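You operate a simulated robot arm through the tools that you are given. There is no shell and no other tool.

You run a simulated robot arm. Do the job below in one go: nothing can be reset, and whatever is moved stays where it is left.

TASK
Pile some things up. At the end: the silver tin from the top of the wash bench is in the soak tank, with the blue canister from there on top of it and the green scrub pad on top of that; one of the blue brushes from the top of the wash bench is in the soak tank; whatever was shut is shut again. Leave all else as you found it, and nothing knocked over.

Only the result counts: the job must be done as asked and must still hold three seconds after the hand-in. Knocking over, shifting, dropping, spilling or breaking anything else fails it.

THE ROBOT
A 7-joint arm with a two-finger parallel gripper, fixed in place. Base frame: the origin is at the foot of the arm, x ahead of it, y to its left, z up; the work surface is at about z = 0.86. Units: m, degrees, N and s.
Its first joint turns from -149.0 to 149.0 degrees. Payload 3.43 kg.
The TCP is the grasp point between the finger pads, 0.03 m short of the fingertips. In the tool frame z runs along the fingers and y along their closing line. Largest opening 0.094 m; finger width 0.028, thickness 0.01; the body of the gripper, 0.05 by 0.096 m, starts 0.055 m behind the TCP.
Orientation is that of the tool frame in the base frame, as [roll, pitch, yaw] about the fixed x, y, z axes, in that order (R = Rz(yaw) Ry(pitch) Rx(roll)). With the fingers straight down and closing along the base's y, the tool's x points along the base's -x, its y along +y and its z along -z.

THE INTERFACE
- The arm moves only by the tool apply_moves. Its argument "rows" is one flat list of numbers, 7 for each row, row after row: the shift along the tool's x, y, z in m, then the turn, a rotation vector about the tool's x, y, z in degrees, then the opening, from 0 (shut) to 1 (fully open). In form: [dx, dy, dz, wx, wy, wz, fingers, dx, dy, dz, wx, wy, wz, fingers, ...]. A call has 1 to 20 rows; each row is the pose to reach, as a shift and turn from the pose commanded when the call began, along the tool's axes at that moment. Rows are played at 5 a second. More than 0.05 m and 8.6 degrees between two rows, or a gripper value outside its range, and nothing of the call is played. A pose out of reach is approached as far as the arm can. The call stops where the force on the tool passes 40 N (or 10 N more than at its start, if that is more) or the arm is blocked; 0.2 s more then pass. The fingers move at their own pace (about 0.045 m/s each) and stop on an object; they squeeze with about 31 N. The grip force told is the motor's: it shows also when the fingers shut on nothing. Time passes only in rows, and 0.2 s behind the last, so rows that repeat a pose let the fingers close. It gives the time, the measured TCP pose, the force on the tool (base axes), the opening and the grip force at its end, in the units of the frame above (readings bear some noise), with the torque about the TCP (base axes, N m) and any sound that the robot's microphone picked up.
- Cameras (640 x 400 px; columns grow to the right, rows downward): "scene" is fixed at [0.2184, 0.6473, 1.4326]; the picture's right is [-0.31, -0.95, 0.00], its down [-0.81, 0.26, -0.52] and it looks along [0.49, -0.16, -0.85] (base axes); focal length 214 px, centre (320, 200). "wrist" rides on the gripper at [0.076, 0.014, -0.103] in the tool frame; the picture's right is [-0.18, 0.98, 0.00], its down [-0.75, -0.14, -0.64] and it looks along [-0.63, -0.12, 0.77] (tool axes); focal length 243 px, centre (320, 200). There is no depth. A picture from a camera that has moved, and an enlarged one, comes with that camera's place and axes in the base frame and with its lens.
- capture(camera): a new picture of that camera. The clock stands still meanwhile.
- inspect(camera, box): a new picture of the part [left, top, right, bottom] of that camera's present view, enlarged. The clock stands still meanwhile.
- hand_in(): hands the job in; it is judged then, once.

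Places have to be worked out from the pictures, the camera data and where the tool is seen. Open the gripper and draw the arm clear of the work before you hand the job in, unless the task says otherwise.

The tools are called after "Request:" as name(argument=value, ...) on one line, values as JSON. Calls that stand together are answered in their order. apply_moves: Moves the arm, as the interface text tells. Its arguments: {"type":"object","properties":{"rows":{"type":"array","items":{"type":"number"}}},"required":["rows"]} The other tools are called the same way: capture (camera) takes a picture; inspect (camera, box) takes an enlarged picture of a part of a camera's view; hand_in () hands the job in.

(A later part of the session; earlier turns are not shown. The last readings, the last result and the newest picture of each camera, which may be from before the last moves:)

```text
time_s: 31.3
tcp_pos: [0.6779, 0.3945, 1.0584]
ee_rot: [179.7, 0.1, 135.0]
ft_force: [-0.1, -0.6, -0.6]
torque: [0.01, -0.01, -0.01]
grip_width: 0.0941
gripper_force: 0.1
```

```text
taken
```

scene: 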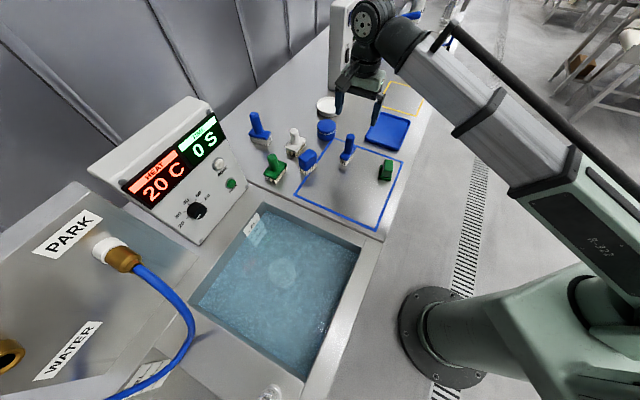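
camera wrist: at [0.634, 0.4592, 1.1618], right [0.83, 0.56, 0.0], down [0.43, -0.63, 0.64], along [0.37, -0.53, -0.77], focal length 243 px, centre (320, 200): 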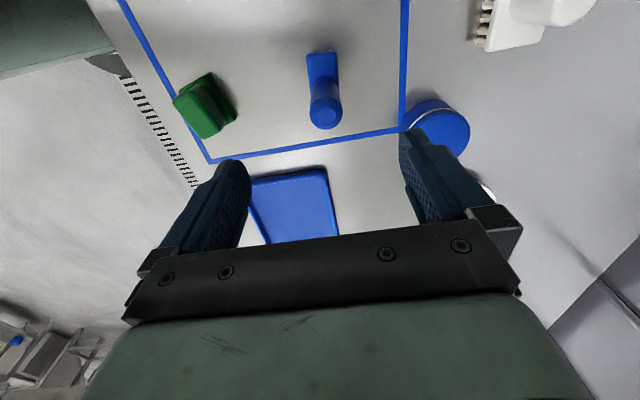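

The tin is visible standing under the water where expected. I enlarge the brush in the wrist view to refine its handle position.

Request:
inspect(camera="wrist", box=[270, 20, 390, 150])

Request:
inspect(camera="scene", box=[310, 60, 410, 190])

Request:
inspect(camera="scene", box=[180, 195, 380, 385])

```text
3.08 times, centred on (330, 85) of wrist
camera zoom: at [0.634, 0.4592, 1.1618], right [0.83, 0.56, 0.0], down [0.43, -0.63, 0.64], along [0.37, -0.53, -0.77], focal length 746 px, centre (289, 554)
```

zoom: 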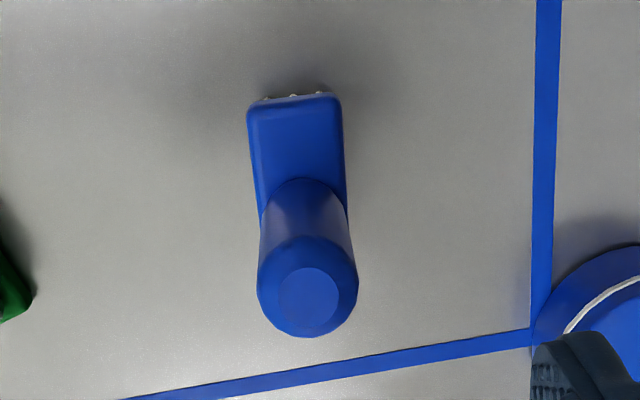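

```text
3.08 times, centred on (360, 125) of scene
camera zoom: at [0.2184, 0.6473, 1.4326], right [-0.31, -0.95, 0.0], down [-0.81, 0.26, -0.52], along [0.49, -0.16, -0.85], focal length 660 px, centre (197, 431)
```

zoom: 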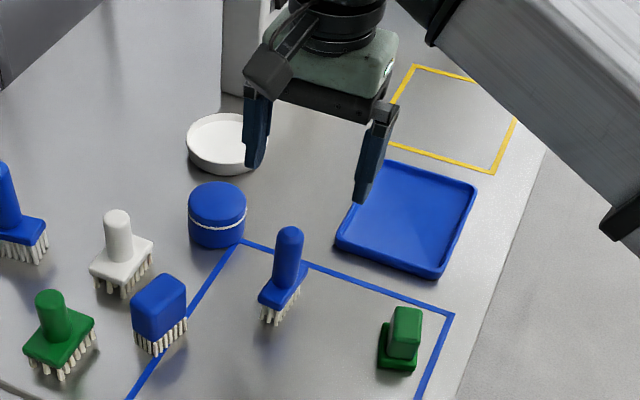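

```text
2.11 times, centred on (280, 290) of scene
camera zoom: at [0.2184, 0.6473, 1.4326], right [-0.31, -0.95, 0.0], down [-0.81, 0.26, -0.52], along [0.49, -0.16, -0.85], focal length 452 px, centre (404, 10)
```

zoom: 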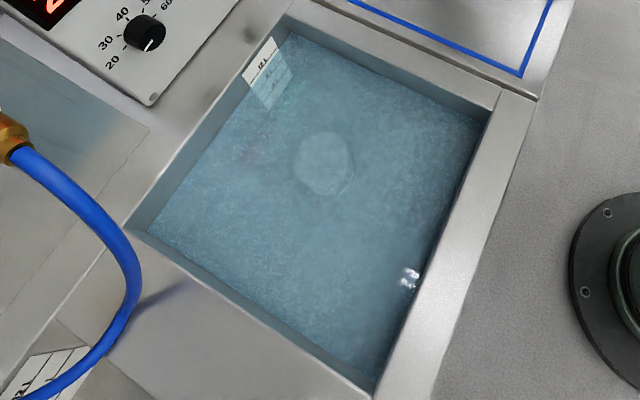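

The handle axis reads about (0.6795, 0.3995), about 2.7 cm thick with its top near 0.967. I correct by a few millimetres and lower to TCP z of about 0.938.

Request:
apply_moves(rows=[0.0024, 0.0047, 0.01, 0, 0, 0, 1, 0.0024, 0.0047, 0.035, 0, 0, 0, 1, 0.0024, 0.0047, 0.055, 0, 0, 0, 1, 0.0024, 0.0047, 0.07, 0, 0, 0, 1, 0.0024, 0.0047, 0.08, 0, 0, 0, 1, 0.0024, 0.0047, 0.09, 0, 0, 0, 1, 0.0024, 0.0047, 0.1, 0, 0, 0, 1, 0.0024, 0.0047, 0.11, 0, 0, 0, 1, 0.0024, 0.0047, 0.118, 0, 0, 0, 1, 0.0024, 0.0047, 0.118, 0, 0, 0, 1])

Request:
capture(camera="wrist")

Request:
inspect(camera="scene", box=[310, 100, 390, 190])

```text
time_s: 33.5
tcp_pos: [0.6798, 0.4011, 0.9411]
ee_rot: [179.6, 0.1, 135.0]
ft_force: [0.7, -0.5, -0.4]
torque: [0.04, 0.0, 0.01]
grip_width: 0.0942
gripper_force: 0.0
```

```text
taken
camera wrist: at [0.6358, 0.4652, 1.0442], right [0.83, 0.56, 0.0], down [0.43, -0.63, 0.64], along [0.37, -0.53, -0.77], focal length 243 px, centre (320, 200)
```

wrist: 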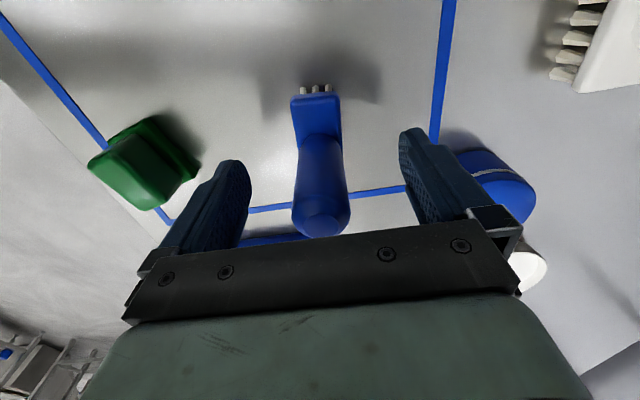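

```text
4.44 times, centred on (350, 145) of scene
camera zoom: at [0.2184, 0.6473, 1.4326], right [-0.31, -0.95, 0.0], down [-0.81, 0.26, -0.52], along [0.49, -0.16, -0.85], focal length 953 px, centre (187, 444)
```

zoom: 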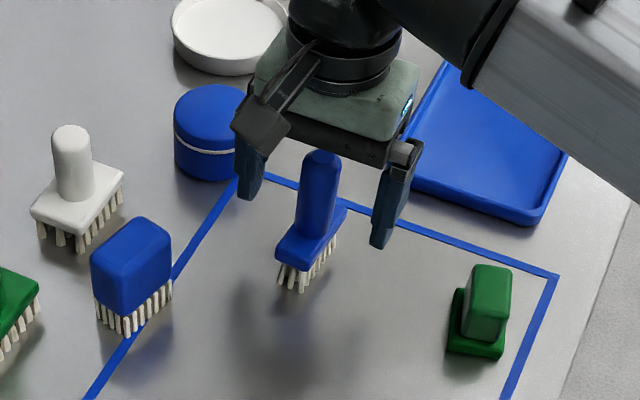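

The handle sits centred between the fingers. I close on it.

Request:
apply_moves(rows=[0, 0, 0, 0, 0, 0, 0, 0, 0, 0, 0, 0, 0, 0, 0, 0, 0, 0, 0, 0, 0, 0, 0, 0, 0, 0, 0, 0, 0, 0, 0, 0, 0, 0, 0, 0, 0, 0, 0, 0, 0, 0, 0, 0, 0, 0, 0, 0, 0])

Request:
inspect(camera="scene", box=[310, 100, 390, 190])

```text
time_s: 35.1
tcp_pos: [0.6805, 0.402, 0.9428]
ee_rot: [179.8, 0.1, 135.0]
ft_force: [-0.1, -0.6, -0.2]
torque: [-0.03, 0.01, -0.03]
grip_width: 0.0265
gripper_force: 31.2
```

```text
4.44 times, centred on (350, 145) of scene
camera zoom: at [0.2184, 0.6473, 1.4326], right [-0.31, -0.95, 0.0], down [-0.81, 0.26, -0.52], along [0.49, -0.16, -0.85], focal length 953 px, centre (187, 444)
```

zoom: 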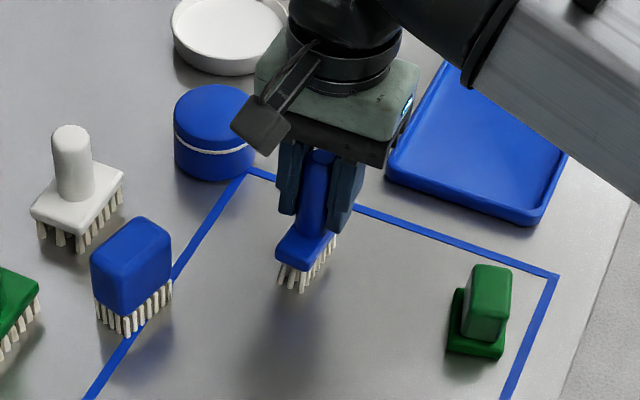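

Brush gripped at 2.65 cm. I lift to z of about 1.03 and carry it over the tank's near corner, around (0.364, 0.574).

Request:
apply_moves(rows=[0, 0, -0.02, 0, 0, 0, 0, 0, 0, -0.05, 0, 0, 0, 0, 0, 0, -0.088, 0, 0, 0, 0, 0.0346, -0.0103, -0.088, 0, 0, 0, 0, 0.0692, -0.0205, -0.088, 0, 0, 0, 0, 0.1037, -0.0308, -0.088, 0, 0, 0, 0, 0.1383, -0.041, -0.088, 0, 0, 0, 0, 0.1729, -0.0513, -0.088, 0, 0, 0, 0, 0.2075, -0.0616, -0.088, 0, 0, 0, 0, 0.2421, -0.0718, -0.088, 0, 0, 0, 0, 0.2766, -0.0821, -0.088, 0, 0, 0, 0, 0.3112, -0.0923, -0.088, 0, 0, 0, 0, 0.3458, -0.1026, -0.088, 0, 0, 0, 0, 0.3458, -0.1026, -0.088, 0, 0, 0, 0])

Request:
capture(camera="scene")

Request:
capture(camera="wrist")

```text
time_s: 38.1
tcp_pos: [0.3631, 0.5727, 1.0306]
ee_rot: [179.8, 0.2, 135.0]
ft_force: [0.5, 0.3, -1.3]
torque: [-0.02, 0.03, 0.02]
grip_width: 0.0264
gripper_force: 31.4
```

```text
taken
```

scene: 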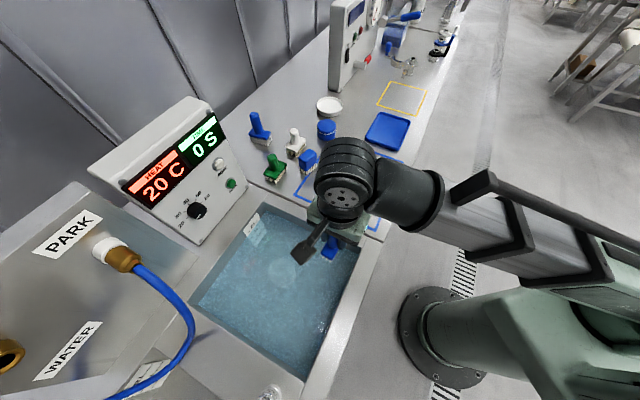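

```text
taken
camera wrist: at [0.3188, 0.6365, 1.1323], right [0.83, 0.56, 0.0], down [0.43, -0.63, 0.64], along [0.36, -0.53, -0.77], focal length 243 px, centre (320, 200)
```

wrist: 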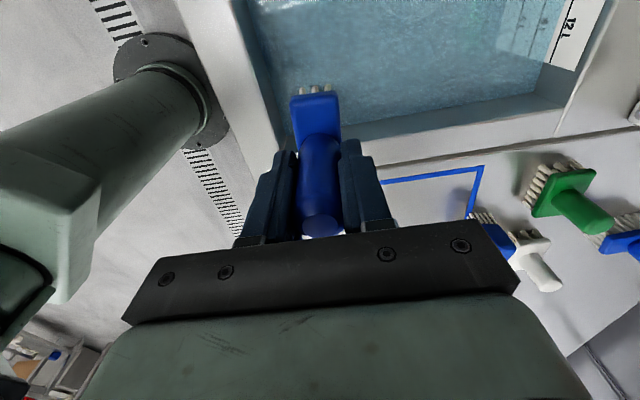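

The brush is over the tank corner. I shift about 2 cm further from the walls, to roughly (0.367, 0.592), and lower to TCP z of about 0.80.

Request:
apply_moves(rows=[0.0054, 0.0082, 0, 0, 0, 0, 0, 0.0108, 0.0164, 0.015, 0, 0, 0, 0, 0.0108, 0.0164, 0.04, 0, 0, 0, 0, 0.0108, 0.0164, 0.065, 0, 0, 0, 0, 0.0108, 0.0164, 0.09, 0, 0, 0, 0, 0.0108, 0.0164, 0.115, 0, 0, 0, 0, 0.0108, 0.0164, 0.135, 0, 0, 0, 0, 0.0108, 0.0164, 0.155, 0, 0, 0, 0, 0.0108, 0.0164, 0.175, 0, 0, 0, 0, 0.0108, 0.0164, 0.195, 0, 0, 0, 0, 0.0108, 0.0164, 0.21, 0, 0, 0, 0, 0.0108, 0.0164, 0.225, 0, 0, 0, 0, 0.0108, 0.0164, 0.225, 0, 0, 0, 0])

Request:
capture(camera="scene")

Request:
capture(camera="wrist")

```text
time_s: 40.9
tcp_pos: [0.3675, 0.5928, 0.8045]
ee_rot: [179.7, 0.2, 135.0]
ft_force: [0.0, 0.4, -1.0]
torque: [-0.01, -0.01, 0.02]
grip_width: 0.0264
gripper_force: 30.8
```

```text
taken
```

scene: 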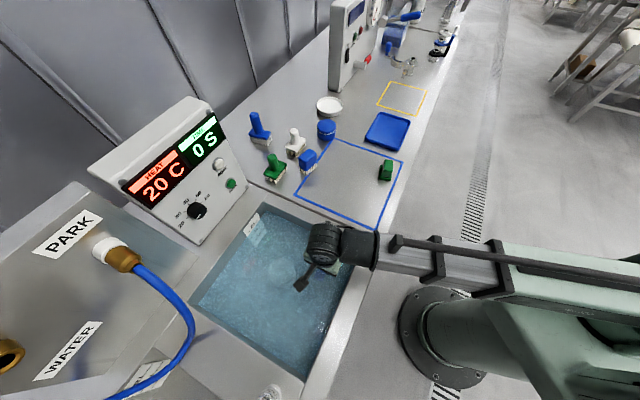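

```text
taken
camera wrist: at [0.3234, 0.6565, 0.9062], right [0.83, 0.56, 0.0], down [0.43, -0.63, 0.64], along [0.37, -0.53, -0.77], focal length 243 px, centre (320, 200)
```

wrist: 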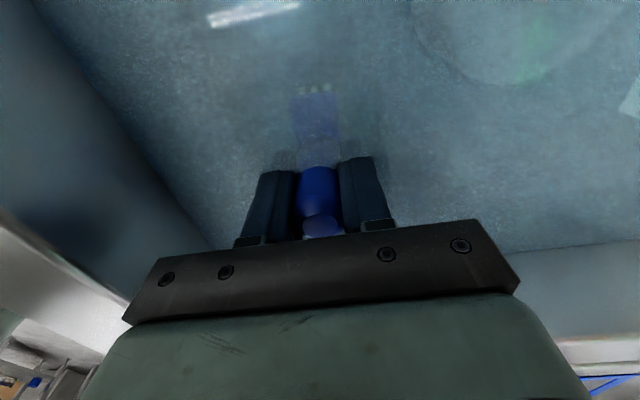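

The brush is entering the water cleanly. I lower in small steps to find the floor at TCP z of about 0.78.

Request:
apply_moves(rows=[0, 0, 0.005, 0, 0, 0, 0, 0, 0, 0.01, 0, 0, 0, 0, 0, 0, 0.014, 0, 0, 0, 0, 0, 0, 0.017, 0, 0, 0, 0, 0, 0, 0.019, 0, 0, 0, 0, 0, 0, 0.021, 0, 0, 0, 0, 0, 0, 0.021, 0, 0, 0, 0])

```text
time_s: 42.5
tcp_pos: [0.3678, 0.5924, 0.7824]
ee_rot: [179.7, 0.1, 135.0]
ft_force: [0.0, 0.0, -0.6]
torque: [-0.01, 0.0, 0.0]
grip_width: 0.0263
gripper_force: 30.8
```

No contact yet. I step down a few more millimetres.

Request:
apply_moves(rows=[0, 0, 0.002, 0, 0, 0, 0, 0, 0, 0.004, 0, 0, 0, 0, 0, 0, 0.004, 0, 0, 0, 0])

```text
time_s: 43.3
tcp_pos: [0.3681, 0.5925, 0.7809]
ee_rot: [179.7, 0.0, 135.0]
ft_force: [-1.1, 0.9, 28.0]
torque: [-0.1, 0.12, -0.23]
grip_width: 0.0265
gripper_force: 31.2
```

The floor is felt at 28 N. I ease up 1.5 mm and open the fingers partway, to 0.55, to let the brush stand.

Request:
apply_moves(rows=[0, 0, -0.0008, 0, 0, 0, 0, 0, 0, -0.0015, 0, 0, 0, 0, 0, 0, -0.0015, 0, 0, 0, 0, 0, 0, -0.0015, 0, 0, 0, 0.3, 0, 0, -0.0015, 0, 0, 0, 0.4, 0, 0, -0.0015, 0, 0, 0, 0.55, 0, 0, -0.0015, 0, 0, 0, 0.55, 0, 0, -0.0015, 0, 0, 0, 0.55])

Request:
capture(camera="wrist")

```text
time_s: 45.1
tcp_pos: [0.3682, 0.5929, 0.7801]
ee_rot: [179.7, 0.0, 135.1]
ft_force: [0.1, -0.2, 0.1]
torque: [0.0, 0.02, 0.05]
grip_width: 0.0519
gripper_force: 0.1
```

```text
taken
camera wrist: at [0.3237, 0.6564, 0.883], right [0.83, 0.56, 0.0], down [0.43, -0.63, 0.64], along [0.37, -0.53, -0.77], focal length 243 px, centre (320, 200)
```

wrist: 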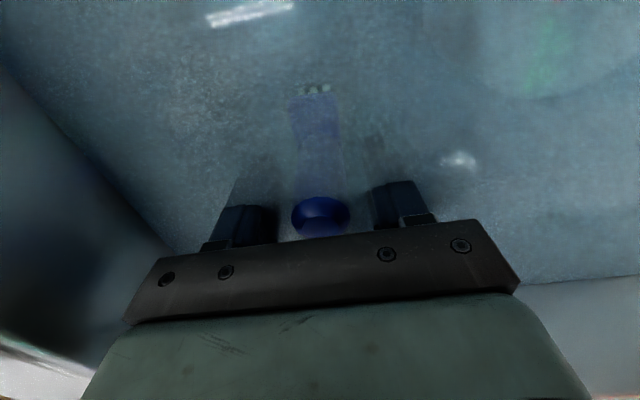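

The brush stands free between the fingers. I rise straight up, slowly at first.

Request:
apply_moves(rows=[0, 0, -0.005, 0, 0, 0, 0.55, 0, 0, -0.015, 0, 0, 0, 0.55, 0, 0, -0.03, 0, 0, 0, 0.55, 0, 0, -0.05, 0, 0, 0, 0.55, 0, 0, -0.08, 0, 0, 0, 0.55, 0, 0, -0.12, 0, 0, 0, 0.55, 0, 0, -0.16, 0, 0, 0, 0.55, 0, 0, -0.2, 0, 0, 0, 0.55, 0, 0, -0.24, 0, 0, 0, 1, 0, 0, -0.24, 0, 0, 0, 1])

Request:
capture(camera="wrist")

Request:
capture(camera="scene")

```text
time_s: 47.3
tcp_pos: [0.3674, 0.5915, 1.0219]
ee_rot: [179.8, 0.1, 135.1]
ft_force: [-0.4, -0.8, -0.1]
torque: [-0.02, -0.01, -0.01]
grip_width: 0.0937
gripper_force: 0.1
```

```text
taken
camera wrist: at [0.3227, 0.6554, 1.1243], right [0.83, 0.56, 0.0], down [0.43, -0.63, 0.64], along [0.36, -0.53, -0.77], focal length 243 px, centre (320, 200)
```

wrist: 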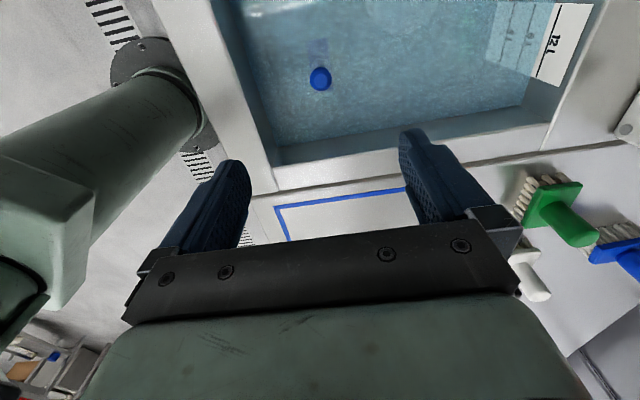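

```text
taken
```

scene: 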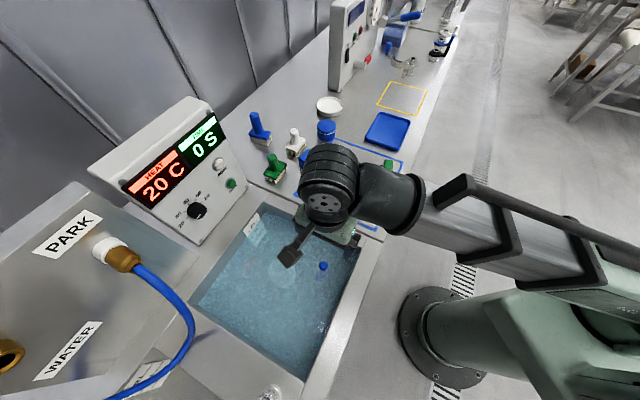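

The brush stands in the corner of the tank with its handle tip just above the water, well clear of the tin. Next I move over the blue canister near (0.818, 0.427).

Request:
apply_moves(rows=[-0.0335, 0.0155, -0.008, 0, 0, 0, 1, -0.0669, 0.0311, -0.015, 0, 0, 0, 1, -0.1004, 0.0466, -0.02, 0, 0, 0, 1, -0.1338, 0.0621, -0.02, 0, 0, 0, 1, -0.1673, 0.0777, -0.02, 0, 0, 0, 1, -0.2007, 0.0932, -0.02, 0, 0, 0, 1, -0.2342, 0.1087, -0.02, 0, 0, 0, 1, -0.2676, 0.1242, -0.02, 0, 0, 0, 1, -0.3011, 0.1398, -0.02, 0, 0, 0, 1, -0.3345, 0.1553, -0.02, 0, 0, 0, 1, -0.368, 0.1708, -0.02, 0, 0, 0, 1, -0.4014, 0.1864, -0.02, 0, 0, 0, 1, -0.4349, 0.2019, -0.02, 0, 0, 0, 1, -0.4349, 0.2019, -0.02, 0, 0, 0, 1])

Request:
capture(camera="wrist")

Request:
inspect(camera="scene", box=[260, 60, 400, 180])

```text
time_s: 50.3
tcp_pos: [0.8176, 0.4278, 1.0433]
ee_rot: [179.7, 0.1, 135.0]
ft_force: [0.9, 0.1, 0.5]
torque: [0.0, 0.01, -0.02]
grip_width: 0.0941
gripper_force: 0.1
```

```text
taken
camera wrist: at [0.773, 0.491, 1.1439], right [0.83, 0.56, 0.0], down [0.43, -0.63, 0.64], along [0.37, -0.53, -0.77], focal length 243 px, centre (320, 200)
```

wrist: 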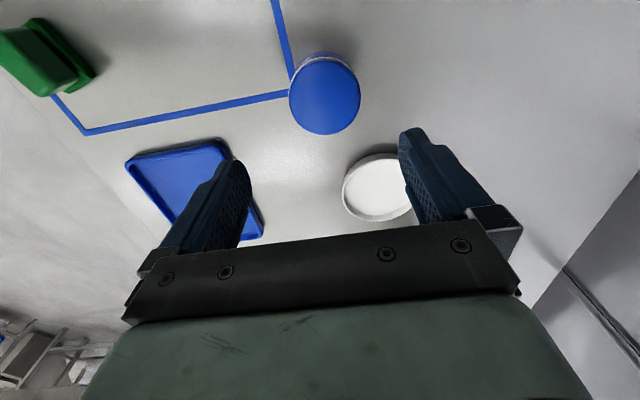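

```text
3.33 times, centred on (330, 120) of scene
camera zoom: at [0.2184, 0.6473, 1.4326], right [-0.31, -0.95, 0.0], down [-0.81, 0.26, -0.52], along [0.49, -0.16, -0.85], focal length 715 px, centre (287, 467)
```

zoom: 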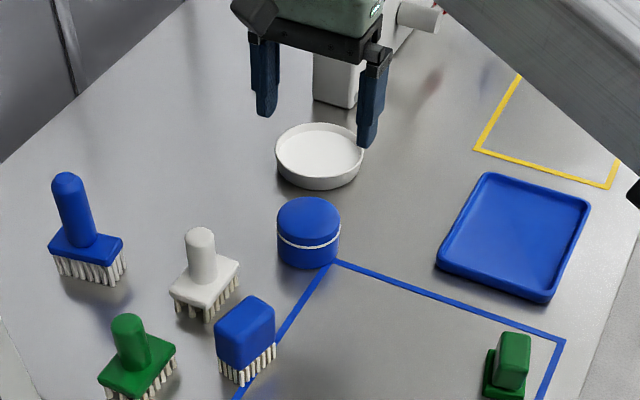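

Request:
inspect(camera="wrist", box=[265, 30, 395, 160])

```text
3.08 times, centred on (330, 95) of wrist
camera zoom: at [0.773, 0.491, 1.1439], right [0.83, 0.56, 0.0], down [0.43, -0.63, 0.64], along [0.37, -0.53, -0.77], focal length 746 px, centre (289, 523)
```

zoom: 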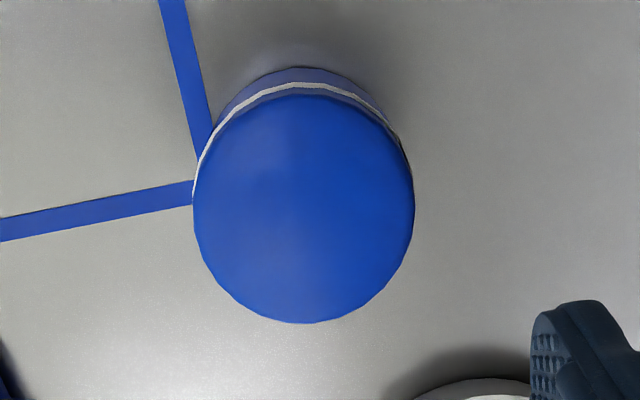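

Combining both views, the canister is about (0.8185, 0.431), 7 cm across with its top near 0.901. I correct by a few millimetres and lower slowly around it to TCP z of about 0.897.

Request:
apply_moves(rows=[0.0019, 0.0031, 0.02, 0, 0, 0, 1, 0.0019, 0.0031, 0.05, 0, 0, 0, 1, 0.0019, 0.0031, 0.075, 0, 0, 0, 1, 0.0019, 0.0031, 0.09, 0, 0, 0, 1, 0.0019, 0.0031, 0.096, 0, 0, 0, 1, 0.0019, 0.0031, 0.101, 0, 0, 0, 1, 0.0019, 0.0031, 0.106, 0, 0, 0, 1, 0.0019, 0.0031, 0.111, 0, 0, 0, 1, 0.0019, 0.0031, 0.116, 0, 0, 0, 1, 0.0019, 0.0031, 0.121, 0, 0, 0, 1, 0.0019, 0.0031, 0.126, 0, 0, 0, 1, 0.0019, 0.0031, 0.126, 0, 0, 0, 1])

Request:
capture(camera="wrist")

Request:
inspect(camera="scene", box=[280, 80, 390, 170])

```text
time_s: 52.9
tcp_pos: [0.8178, 0.4311, 0.9158]
ee_rot: [179.7, 0.2, 135.0]
ft_force: [0.0, -0.3, 0.2]
torque: [0.01, 0.01, 0.0]
grip_width: 0.0942
gripper_force: 0.0
```

```text
taken
camera wrist: at [0.7741, 0.4947, 1.0181], right [0.83, 0.56, 0.0], down [0.43, -0.63, 0.64], along [0.37, -0.53, -0.77], focal length 243 px, centre (320, 200)
```

wrist: 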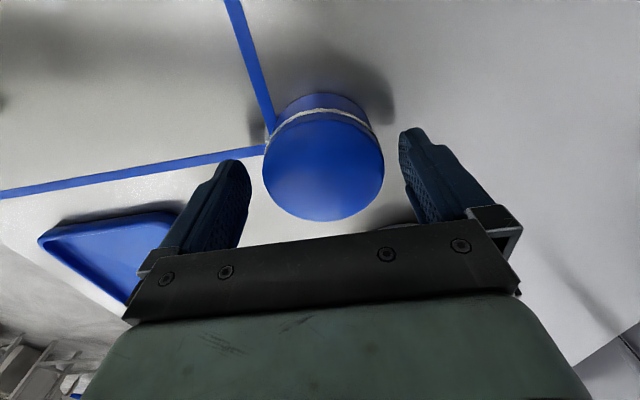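

```text
4.44 times, centred on (335, 125) of scene
camera zoom: at [0.2184, 0.6473, 1.4326], right [-0.31, -0.95, 0.0], down [-0.81, 0.26, -0.52], along [0.49, -0.16, -0.85], focal length 953 px, centre (253, 533)
```

zoom: 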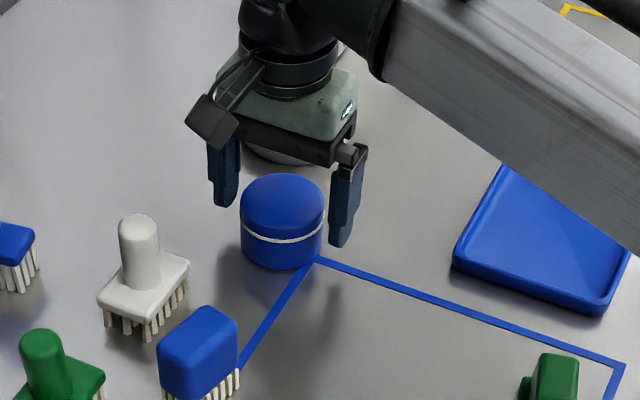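

Allowing for perspective, the tool should shift about 3 mm to be centred on the canister. I correct that, go down to TCP z of about 0.897 and close.

Request:
apply_moves(rows=[-0.0028, 0.0011, 0, 0, 0, 0, 1, -0.0028, 0.0011, 0.006, 0, 0, 0, 1, -0.0028, 0.0011, 0.012, 0, 0, 0, 1, -0.0028, 0.0011, 0.019, 0, 0, 0, 1, -0.0028, 0.0011, 0.019, 0, 0, 0, 1, -0.0028, 0.0011, 0.019, 0, 0, 0, 0, -0.0028, 0.0011, 0.019, 0, 0, 0, 0, -0.0028, 0.0011, 0.019, 0, 0, 0, 0, -0.0028, 0.0011, 0.019, 0, 0, 0, 0, -0.0028, 0.0011, 0.019, 0, 0, 0, 0])

Request:
inspect(camera="wrist", box=[200, 80, 440, 260])

Request:
inspect(camera="scene", box=[280, 80, 390, 170])

```text
time_s: 55.1
tcp_pos: [0.822, 0.4301, 0.8973]
ee_rot: [179.7, 0.1, 135.1]
ft_force: [-0.4, 0.0, -0.3]
torque: [0.0, 0.0, -0.02]
grip_width: 0.0686
gripper_force: 31.1
```

```text
2.22 times, centred on (320, 170) of wrist
camera zoom: at [0.7769, 0.494, 0.9991], right [0.83, 0.56, 0.0], down [0.43, -0.63, 0.64], along [0.36, -0.53, -0.77], focal length 539 px, centre (320, 267)
```

zoom: 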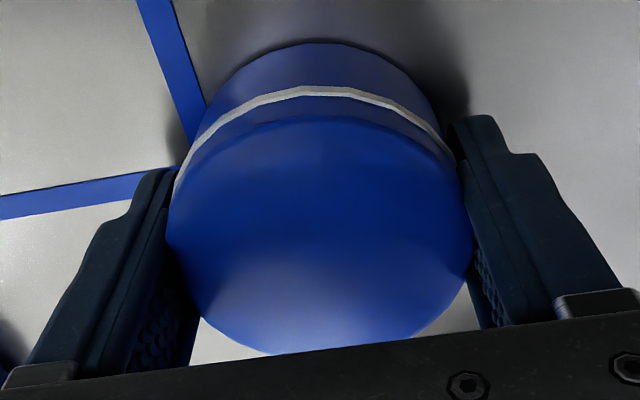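

```text
4.44 times, centred on (335, 125) of scene
camera zoom: at [0.2184, 0.6473, 1.4326], right [-0.31, -0.95, 0.0], down [-0.81, 0.26, -0.52], along [0.49, -0.16, -0.85], focal length 953 px, centre (253, 533)
```

zoom: 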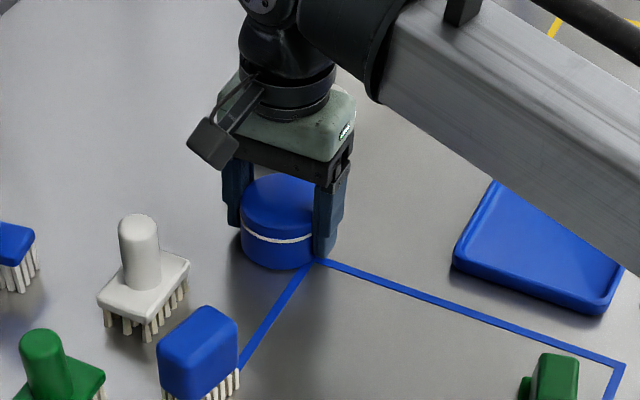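

The canister is gripped at 6.9 cm and looks level. I lift and carry it over the tin at tank position of about (0.402, 0.714).

Request:
apply_moves(rows=[0, 0, -0.02, 0, 0, 0, 0, 0, 0, -0.06, 0, 0, 0, 0, 0, 0, -0.1, 0, 0, 0, 0, 0, 0, -0.143, 0, 0, 0, 0, 0.0355, -0.0068, -0.143, 0, 0, 0, 0, 0.071, -0.0136, -0.143, 0, 0, 0, 0, 0.1065, -0.0204, -0.143, 0, 0, 0, 0, 0.142, -0.0272, -0.143, 0, 0, 0, 0, 0.1775, -0.034, -0.143, 0, 0, 0, 0, 0.213, -0.0408, -0.143, 0, 0, 0, 0, 0.2485, -0.0477, -0.143, 0, 0, 0, 0, 0.2839, -0.0545, -0.143, 0, 0, 0, 0, 0.3194, -0.0613, -0.143, 0, 0, 0, 0, 0.3549, -0.0681, -0.143, 0, 0, 0, 0, 0.3904, -0.0749, -0.143, 0, 0, 0, 0, 0.4259, -0.0817, -0.143, 0, 0, 0, 0, 0.4614, -0.0885, -0.143, 0, 0, 0, 0, 0.4969, -0.0953, -0.143, 0, 0, 0, 0, 0.4969, -0.0953, -0.143, 0, 0, 0, 0])

Request:
capture(camera="wrist")

Request:
capture(camera="scene")

```text
time_s: 59.1
tcp_pos: [0.4013, 0.7145, 1.0391]
ee_rot: [179.8, 0.2, 135.0]
ft_force: [0.2, 0.0, -1.7]
torque: [-0.03, -0.02, -0.01]
grip_width: 0.0688
gripper_force: 31.6
```

```text
taken
camera wrist: at [0.3564, 0.7782, 1.1415], right [0.83, 0.56, 0.0], down [0.43, -0.63, 0.64], along [0.37, -0.53, -0.77], focal length 243 px, centre (320, 200)
```

wrist: 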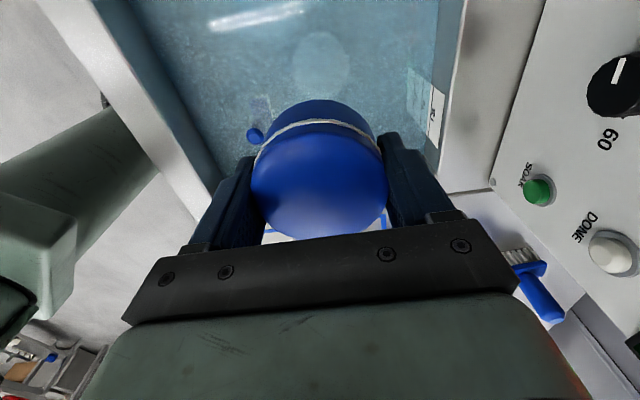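

```text
taken
```

scene: 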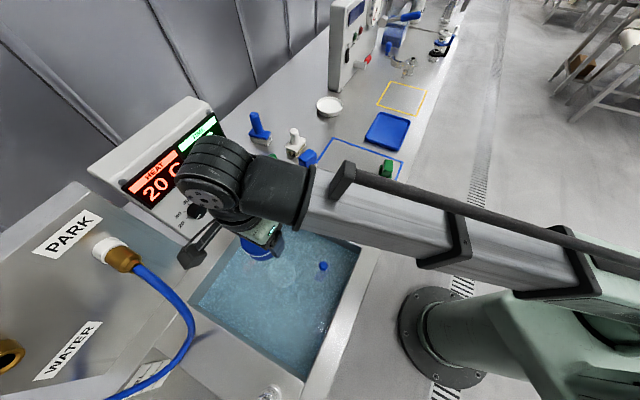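

The tin shows under the water behind the canister. I enlarge it to check alignment before lowering.

Request:
inspect(camera="wrist", box=[240, 10, 400, 150])

Request:
inspect(camera="scene", box=[220, 220, 350, 310])

```text
2.86 times, centred on (320, 80) of wrist
camera zoom: at [0.3564, 0.7782, 1.1415], right [0.83, 0.56, 0.0], down [0.43, -0.63, 0.64], along [0.37, -0.53, -0.77], focal length 693 px, centre (320, 543)
```

zoom: 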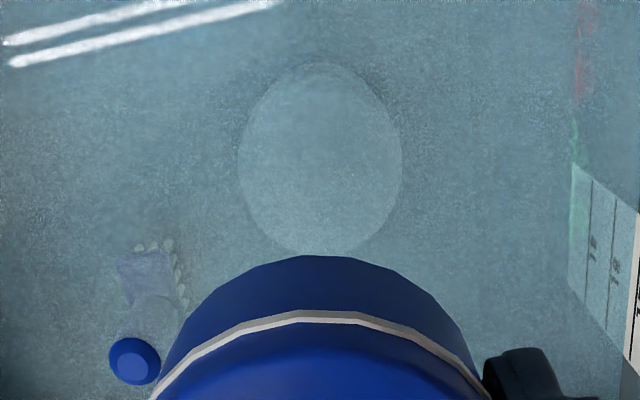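

```text
4.44 times, centred on (285, 265) of scene
camera zoom: at [0.2184, 0.6473, 1.4326], right [-0.31, -0.95, 0.0], down [-0.81, 0.26, -0.52], along [0.49, -0.16, -0.85], focal length 953 px, centre (476, -89)
```

zoom: 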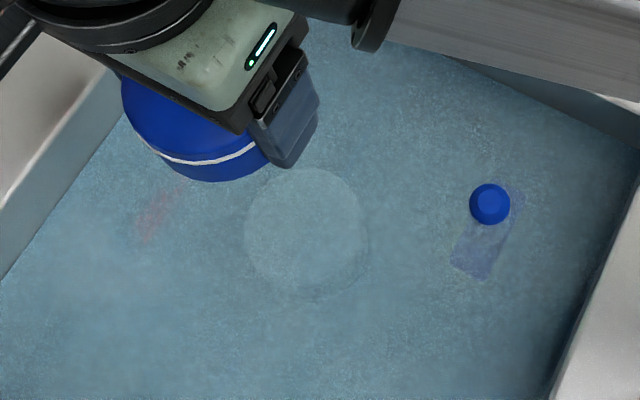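

The tin's centre reads about (0.401, 0.714), within about 2 mm of the tool axis. I lower the canister to just above the tin, TCP z of about 0.82, then go slowly.

Request:
apply_moves(rows=[0, 0, 0.02, 0, 0, 0, 0, 0, 0, 0.05, 0, 0, 0, 0, 0, 0, 0.08, 0, 0, 0, 0, 0, 0, 0.11, 0, 0, 0, 0, 0, 0, 0.14, 0, 0, 0, 0, 0, 0, 0.165, 0, 0, 0, 0, 0, 0, 0.185, 0, 0, 0, 0, 0, 0, 0.2, 0, 0, 0, 0, 0, 0, 0.21, 0, 0, 0, 0, 0, 0, 0.219, 0, 0, 0, 0, 0, 0, 0.219, 0, 0, 0, 0])

Request:
capture(camera="wrist")

Request:
inspect(camera="scene", box=[200, 200, 370, 330])

```text
time_s: 61.5
tcp_pos: [0.404, 0.7134, 0.8192]
ee_rot: [179.8, 0.1, 135.0]
ft_force: [0.7, -0.8, -1.7]
torque: [-0.01, 0.0, -0.01]
grip_width: 0.0689
gripper_force: 30.8
```

```text
taken
camera wrist: at [0.359, 0.7776, 0.9223], right [0.83, 0.56, 0.0], down [0.43, -0.63, 0.64], along [0.37, -0.53, -0.77], focal length 243 px, centre (320, 200)
```

wrist: 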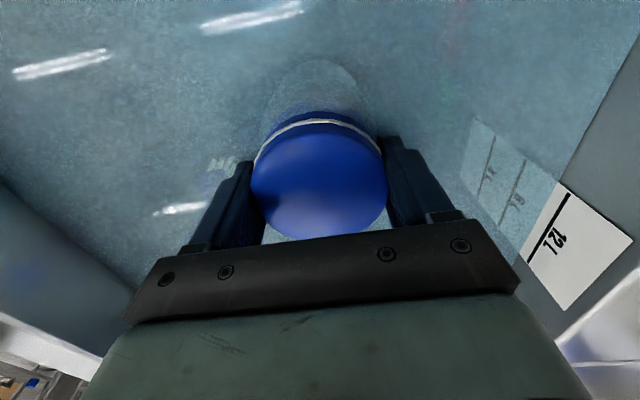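

```text
3.08 times, centred on (285, 265) of scene
camera zoom: at [0.2184, 0.6473, 1.4326], right [-0.31, -0.95, 0.0], down [-0.81, 0.26, -0.52], along [0.49, -0.16, -0.85], focal length 660 px, centre (428, 0)
```

zoom: 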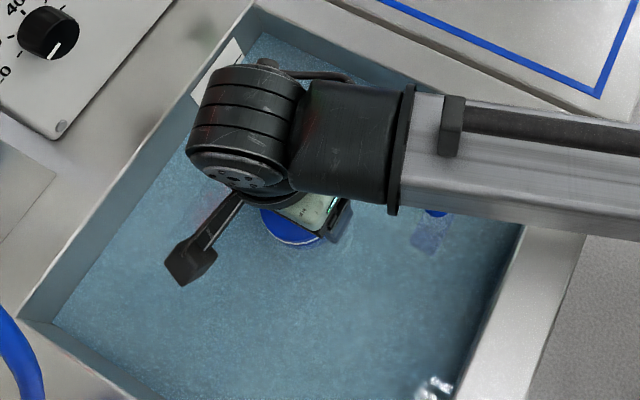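

I check the canister over the tin with an enlarged wrist view.

Request:
inspect(camera="wrist", box=[230, 40, 410, 180])

```text
2.86 times, centred on (320, 110) of wrist
camera zoom: at [0.359, 0.7776, 0.9223], right [0.83, 0.56, 0.0], down [0.43, -0.63, 0.64], along [0.37, -0.53, -0.77], focal length 693 px, centre (320, 457)
```

zoom: 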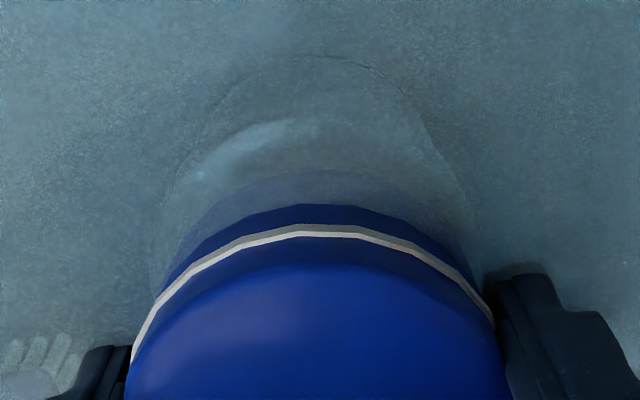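

Canister and tin are concentric within about 2 mm. I lower in small steps to contact, expected at TCP z of about 0.798.

Request:
apply_moves(rows=[0, 0, 0.004, 0, 0, 0, 0, 0, 0, 0.008, 0, 0, 0, 0, 0, 0, 0.012, 0, 0, 0, 0, 0, 0, 0.015, 0, 0, 0, 0, 0, 0, 0.017, 0, 0, 0, 0, 0, 0, 0.017, 0, 0, 0, 0])

```text
time_s: 62.9
tcp_pos: [0.4032, 0.7142, 0.8039]
ee_rot: [179.8, 0.1, 135.0]
ft_force: [-0.1, -1.4, 29.4]
torque: [-0.16, 0.16, 0.04]
grip_width: 0.069
gripper_force: 30.7
```

Contact at 29 N with almost no torque, so the canister is bearing squarely on the tin. I ease up 1.5 mm, check the force, then open.

Request:
apply_moves(rows=[0, 0, -0.0008, 0, 0, 0, 0, 0, 0, -0.0014, 0, 0, 0, 0, 0, 0, -0.0014, 0, 0, 0, 0])

```text
time_s: 63.7
tcp_pos: [0.403, 0.7133, 0.8041]
ee_rot: [179.8, 0.1, 135.0]
ft_force: [-0.3, -2.6, 8.3]
torque: [-0.06, 0.08, 0.02]
grip_width: 0.0687
gripper_force: 30.9
```

There is still 8 N of light contact. I ease 0.5 mm more and open gently.

Request:
apply_moves(rows=[0, 0, -0.0005, 0, 0, 0, 0, 0, 0, -0.0005, 0, 0, 0, 0.78, 0, 0, -0.0005, 0, 0, 0, 0.85, 0, 0, -0.0005, 0, 0, 0, 1, 0, 0, -0.0005, 0, 0, 0, 1, 0, 0, -0.0005, 0, 0, 0, 1])

Request:
capture(camera="wrist")

```text
time_s: 65.1
tcp_pos: [0.4024, 0.7145, 0.8041]
ee_rot: [179.8, 0.1, 135.1]
ft_force: [0.1, 0.1, 0.3]
torque: [-0.01, 0.01, -0.03]
grip_width: 0.0939
gripper_force: 0.0
```

```text
taken
camera wrist: at [0.3587, 0.7781, 0.9072], right [0.83, 0.56, 0.0], down [0.43, -0.63, 0.64], along [0.37, -0.53, -0.77], focal length 243 px, centre (320, 200)
```

wrist: 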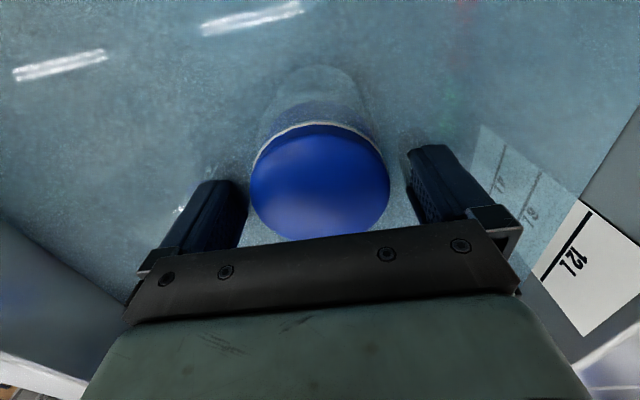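

Released, and the canister stays put. I rise slowly and check.

Request:
apply_moves(rows=[0, 0, -0.004, 0, 0, 0, 1, 0, 0, -0.01, 0, 0, 0, 1, 0, 0, -0.018, 0, 0, 0, 1, 0, 0, -0.03, 0, 0, 0, 1, 0, 0, -0.05, 0, 0, 0, 1, 0, 0, -0.08, 0, 0, 0, 1, 0, 0, -0.12, 0, 0, 0, 1, 0, 0, -0.16, 0, 0, 0, 1, 0, 0, -0.2, 0, 0, 0, 1, 0, 0, -0.23, 0, 0, 0, 1, 0, 0, -0.23, 0, 0, 0, 1])

Request:
capture(camera="wrist")

Request:
capture(camera="scene")

```text
time_s: 67.5
tcp_pos: [0.4035, 0.7146, 1.0353]
ee_rot: [179.8, 0.1, 135.0]
ft_force: [0.4, -0.7, 0.0]
torque: [0.02, -0.02, 0.02]
grip_width: 0.0939
gripper_force: 0.1
```

```text
taken
camera wrist: at [0.3593, 0.7784, 1.1374], right [0.83, 0.56, 0.0], down [0.43, -0.63, 0.64], along [0.36, -0.53, -0.77], focal length 243 px, centre (320, 200)
```

wrist: 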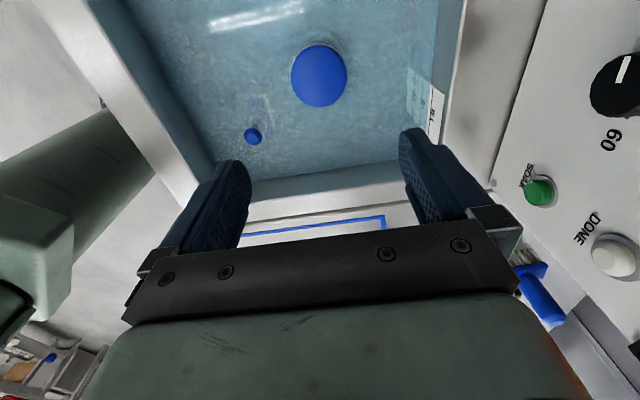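

```text
taken
```

scene: 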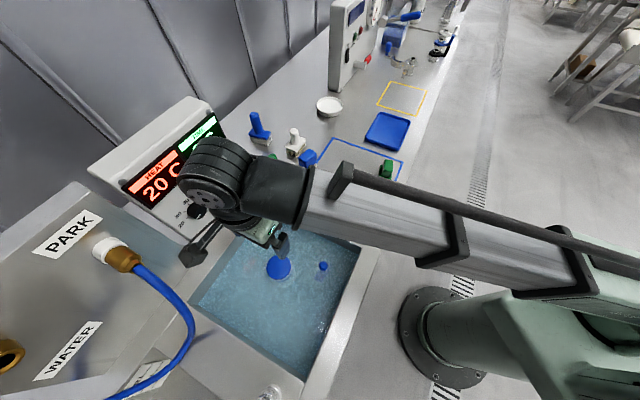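

The canister stands on the tin with its lid just above the water. I enlarge it to fix its centre for the pad.

Request:
inspect(camera="wrist", box=[255, 20, 385, 150])

Request:
inspect(camera="scene", box=[240, 230, 340, 310])

Request:
inspect(camera="scene", box=[340, 130, 430, 210])

```text
3.08 times, centred on (320, 85) of wrist
camera zoom: at [0.3593, 0.7784, 1.1374], right [0.83, 0.56, 0.0], down [0.43, -0.63, 0.64], along [0.36, -0.53, -0.77], focal length 746 px, centre (320, 554)
```

zoom: 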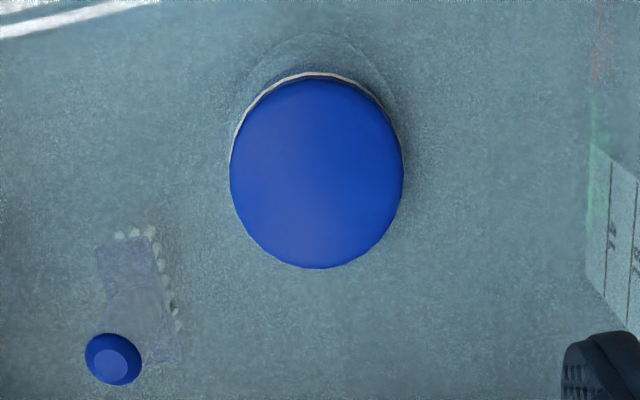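

```text
5.00 times, centred on (290, 270) of scene
camera zoom: at [0.2184, 0.6473, 1.4326], right [-0.31, -0.95, 0.0], down [-0.81, 0.26, -0.52], along [0.49, -0.16, -0.85], focal length 1072 px, centre (470, -150)
```

zoom: 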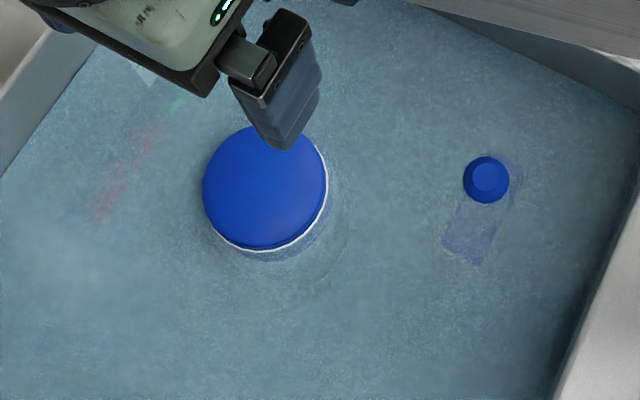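

```text
5.00 times, centred on (385, 170) of scene
camera zoom: at [0.2184, 0.6473, 1.4326], right [-0.31, -0.95, 0.0], down [-0.81, 0.26, -0.52], along [0.49, -0.16, -0.85], focal length 1072 px, centre (-5, 350)
```

zoom: 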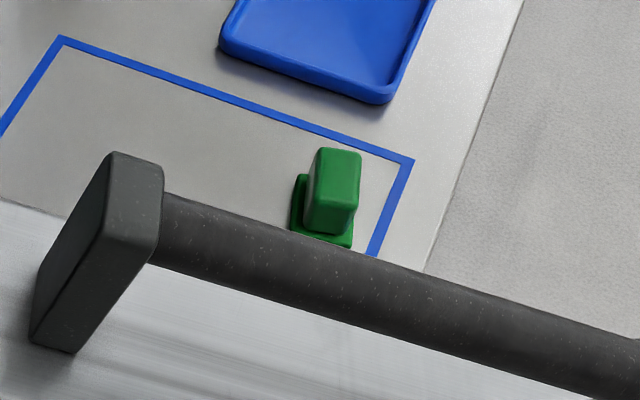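

The canister centre is about (0.402, 0.713) with its lid at z of about 0.808. Now I go to the green pad, with its handle near (0.578, 0.299), turning the gripper 17° to close across its narrow handle.

Request:
apply_moves(rows=[-0.0348, -0.0142, 0.003, 0, 0, -1.42, 1, -0.0696, -0.0284, 0.006, 0, 0, -2.83, 1, -0.1043, -0.0425, 0.009, 0, 0, -4.25, 1, -0.1391, -0.0567, 0.012, 0, 0, -5.67, 1, -0.1739, -0.0709, 0.015, 0, 0, -7.08, 1, -0.2087, -0.0851, 0.018, 0, 0, -8.5, 1, -0.2434, -0.0992, 0.021, 0, 0, -9.92, 1, -0.2782, -0.1134, 0.024, 0, 0, -11.33, 1, -0.313, -0.1276, 0.027, 0, 0, -12.75, 1, -0.3478, -0.1418, 0.03, 0, 0, -14.17, 1, -0.3825, -0.1559, 0.033, 0, 0, -15.58, 1, -0.4173, -0.1701, 0.035, 0, 0, -17, 1, -0.4173, -0.1701, 0.035, 0, 0, -17, 1])

Request:
capture(camera="wrist")

Request:
capture(camera="scene")

```text
time_s: 70.3
tcp_pos: [0.5785, 0.2982, 0.999]
ee_rot: [179.7, 0.0, 152.0]
ft_force: [-1.3, -0.2, -0.1]
torque: [0.0, -0.02, -0.02]
grip_width: 0.094
gripper_force: 0.1
```

```text
taken
camera wrist: at [0.5163, 0.3465, 1.1013], right [0.62, 0.78, 0.0], down [0.6, -0.48, 0.64], along [0.5, -0.4, -0.77], focal length 243 px, centre (320, 200)
```

wrist: 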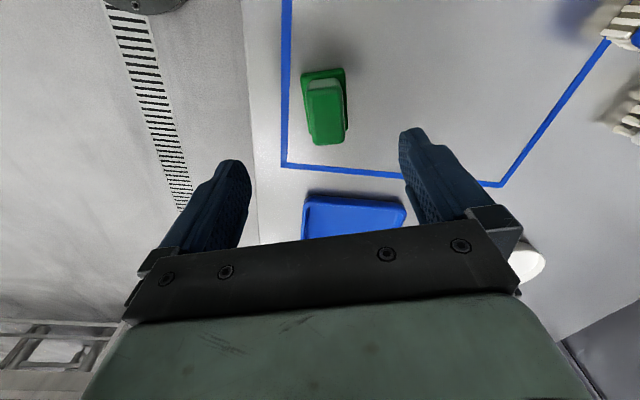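

```text
taken
```

scene: 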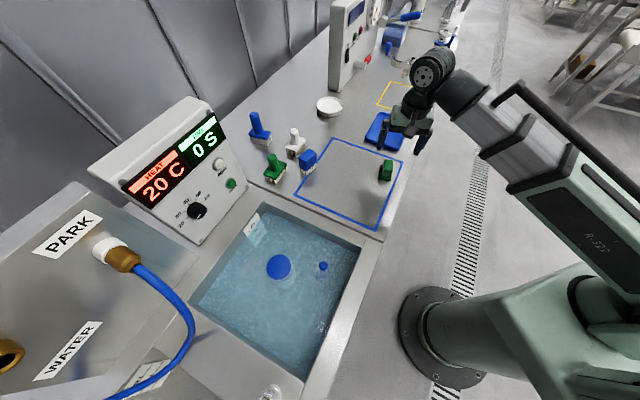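

Request:
inspect(camera="wrist", box=[270, 50, 380, 160])

Request:
inspect(camera="scene", box=[240, 240, 360, 310])

```text
3.64 times, centred on (325, 105) of wrist
camera zoom: at [0.5163, 0.3465, 1.1013], right [0.62, 0.78, 0.0], down [0.6, -0.48, 0.64], along [0.5, -0.4, -0.77], focal length 882 px, centre (302, 546)
```

zoom: 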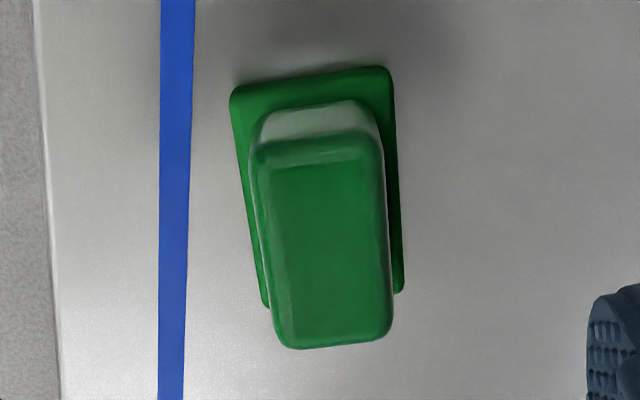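

```text
5.33 times, centred on (300, 275) of scene
camera zoom: at [0.2184, 0.6473, 1.4326], right [-0.31, -0.95, 0.0], down [-0.81, 0.26, -0.52], along [0.49, -0.16, -0.85], focal length 1144 px, centre (427, -200)
```

zoom: 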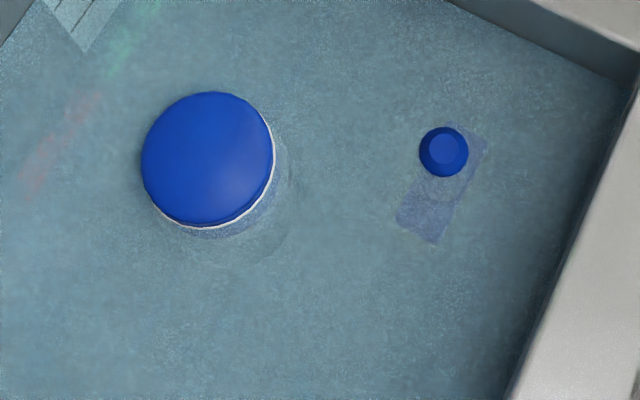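

The pad's handle centre reads about (0.582, 0.3025) with its long axis at −32°, so I turn +3.8°, shift about 5 mm and lower to TCP z of about 0.91 around the handle.

Request:
apply_moves(rows=[-0.0005, 0.0027, 0.01, 0, 0, 1.9, 1, -0.001, 0.0054, 0.03, 0, 0, 3.8, 1, -0.001, 0.0054, 0.05, 0, 0, 3.8, 1, -0.001, 0.0054, 0.06, 0, 0, 3.8, 1, -0.001, 0.0054, 0.07, 0, 0, 3.8, 1, -0.001, 0.0054, 0.078, 0, 0, 3.8, 1, -0.001, 0.0054, 0.084, 0, 0, 3.8, 1, -0.001, 0.0054, 0.09, 0, 0, 3.8, 1, -0.001, 0.0054, 0.09, 0, 0, 3.8, 1])

Request:
capture(camera="wrist")

Request:
inspect(camera="scene", box=[340, 120, 430, 210])

```text
time_s: 72.3
tcp_pos: [0.5822, 0.3032, 0.91]
ee_rot: [179.8, 0.0, 148.2]
ft_force: [0.0, 0.4, -0.5]
torque: [-0.03, -0.03, 0.0]
grip_width: 0.0939
gripper_force: 0.0
```

```text
taken
camera wrist: at [0.5233, 0.3554, 1.0122], right [0.67, 0.74, 0.0], down [0.56, -0.52, 0.64], along [0.48, -0.43, -0.77], focal length 243 px, centre (320, 200)
```

wrist: 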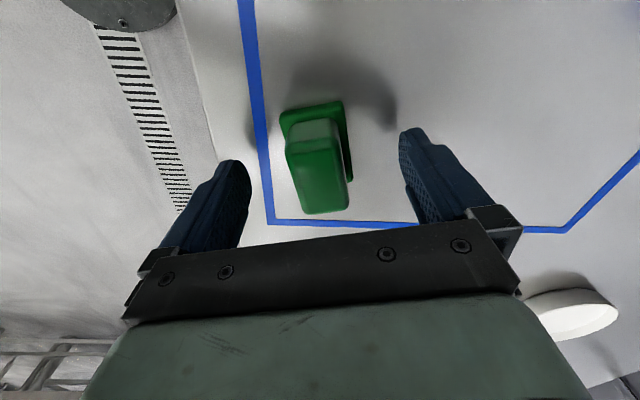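

```text
4.44 times, centred on (385, 165) of scene
camera zoom: at [0.2184, 0.6473, 1.4326], right [-0.31, -0.95, 0.0], down [-0.81, 0.26, -0.52], along [0.49, -0.16, -0.85], focal length 953 px, centre (31, 356)
```

zoom: 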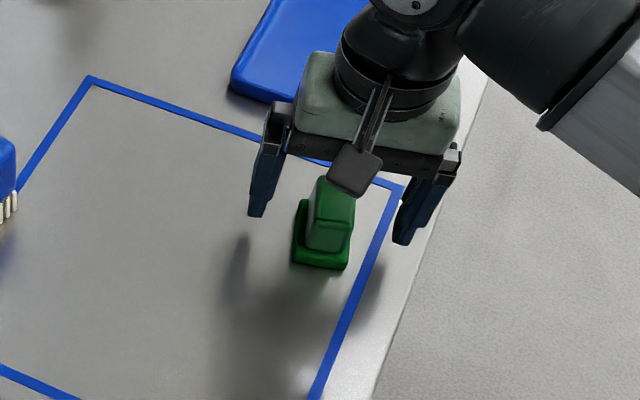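

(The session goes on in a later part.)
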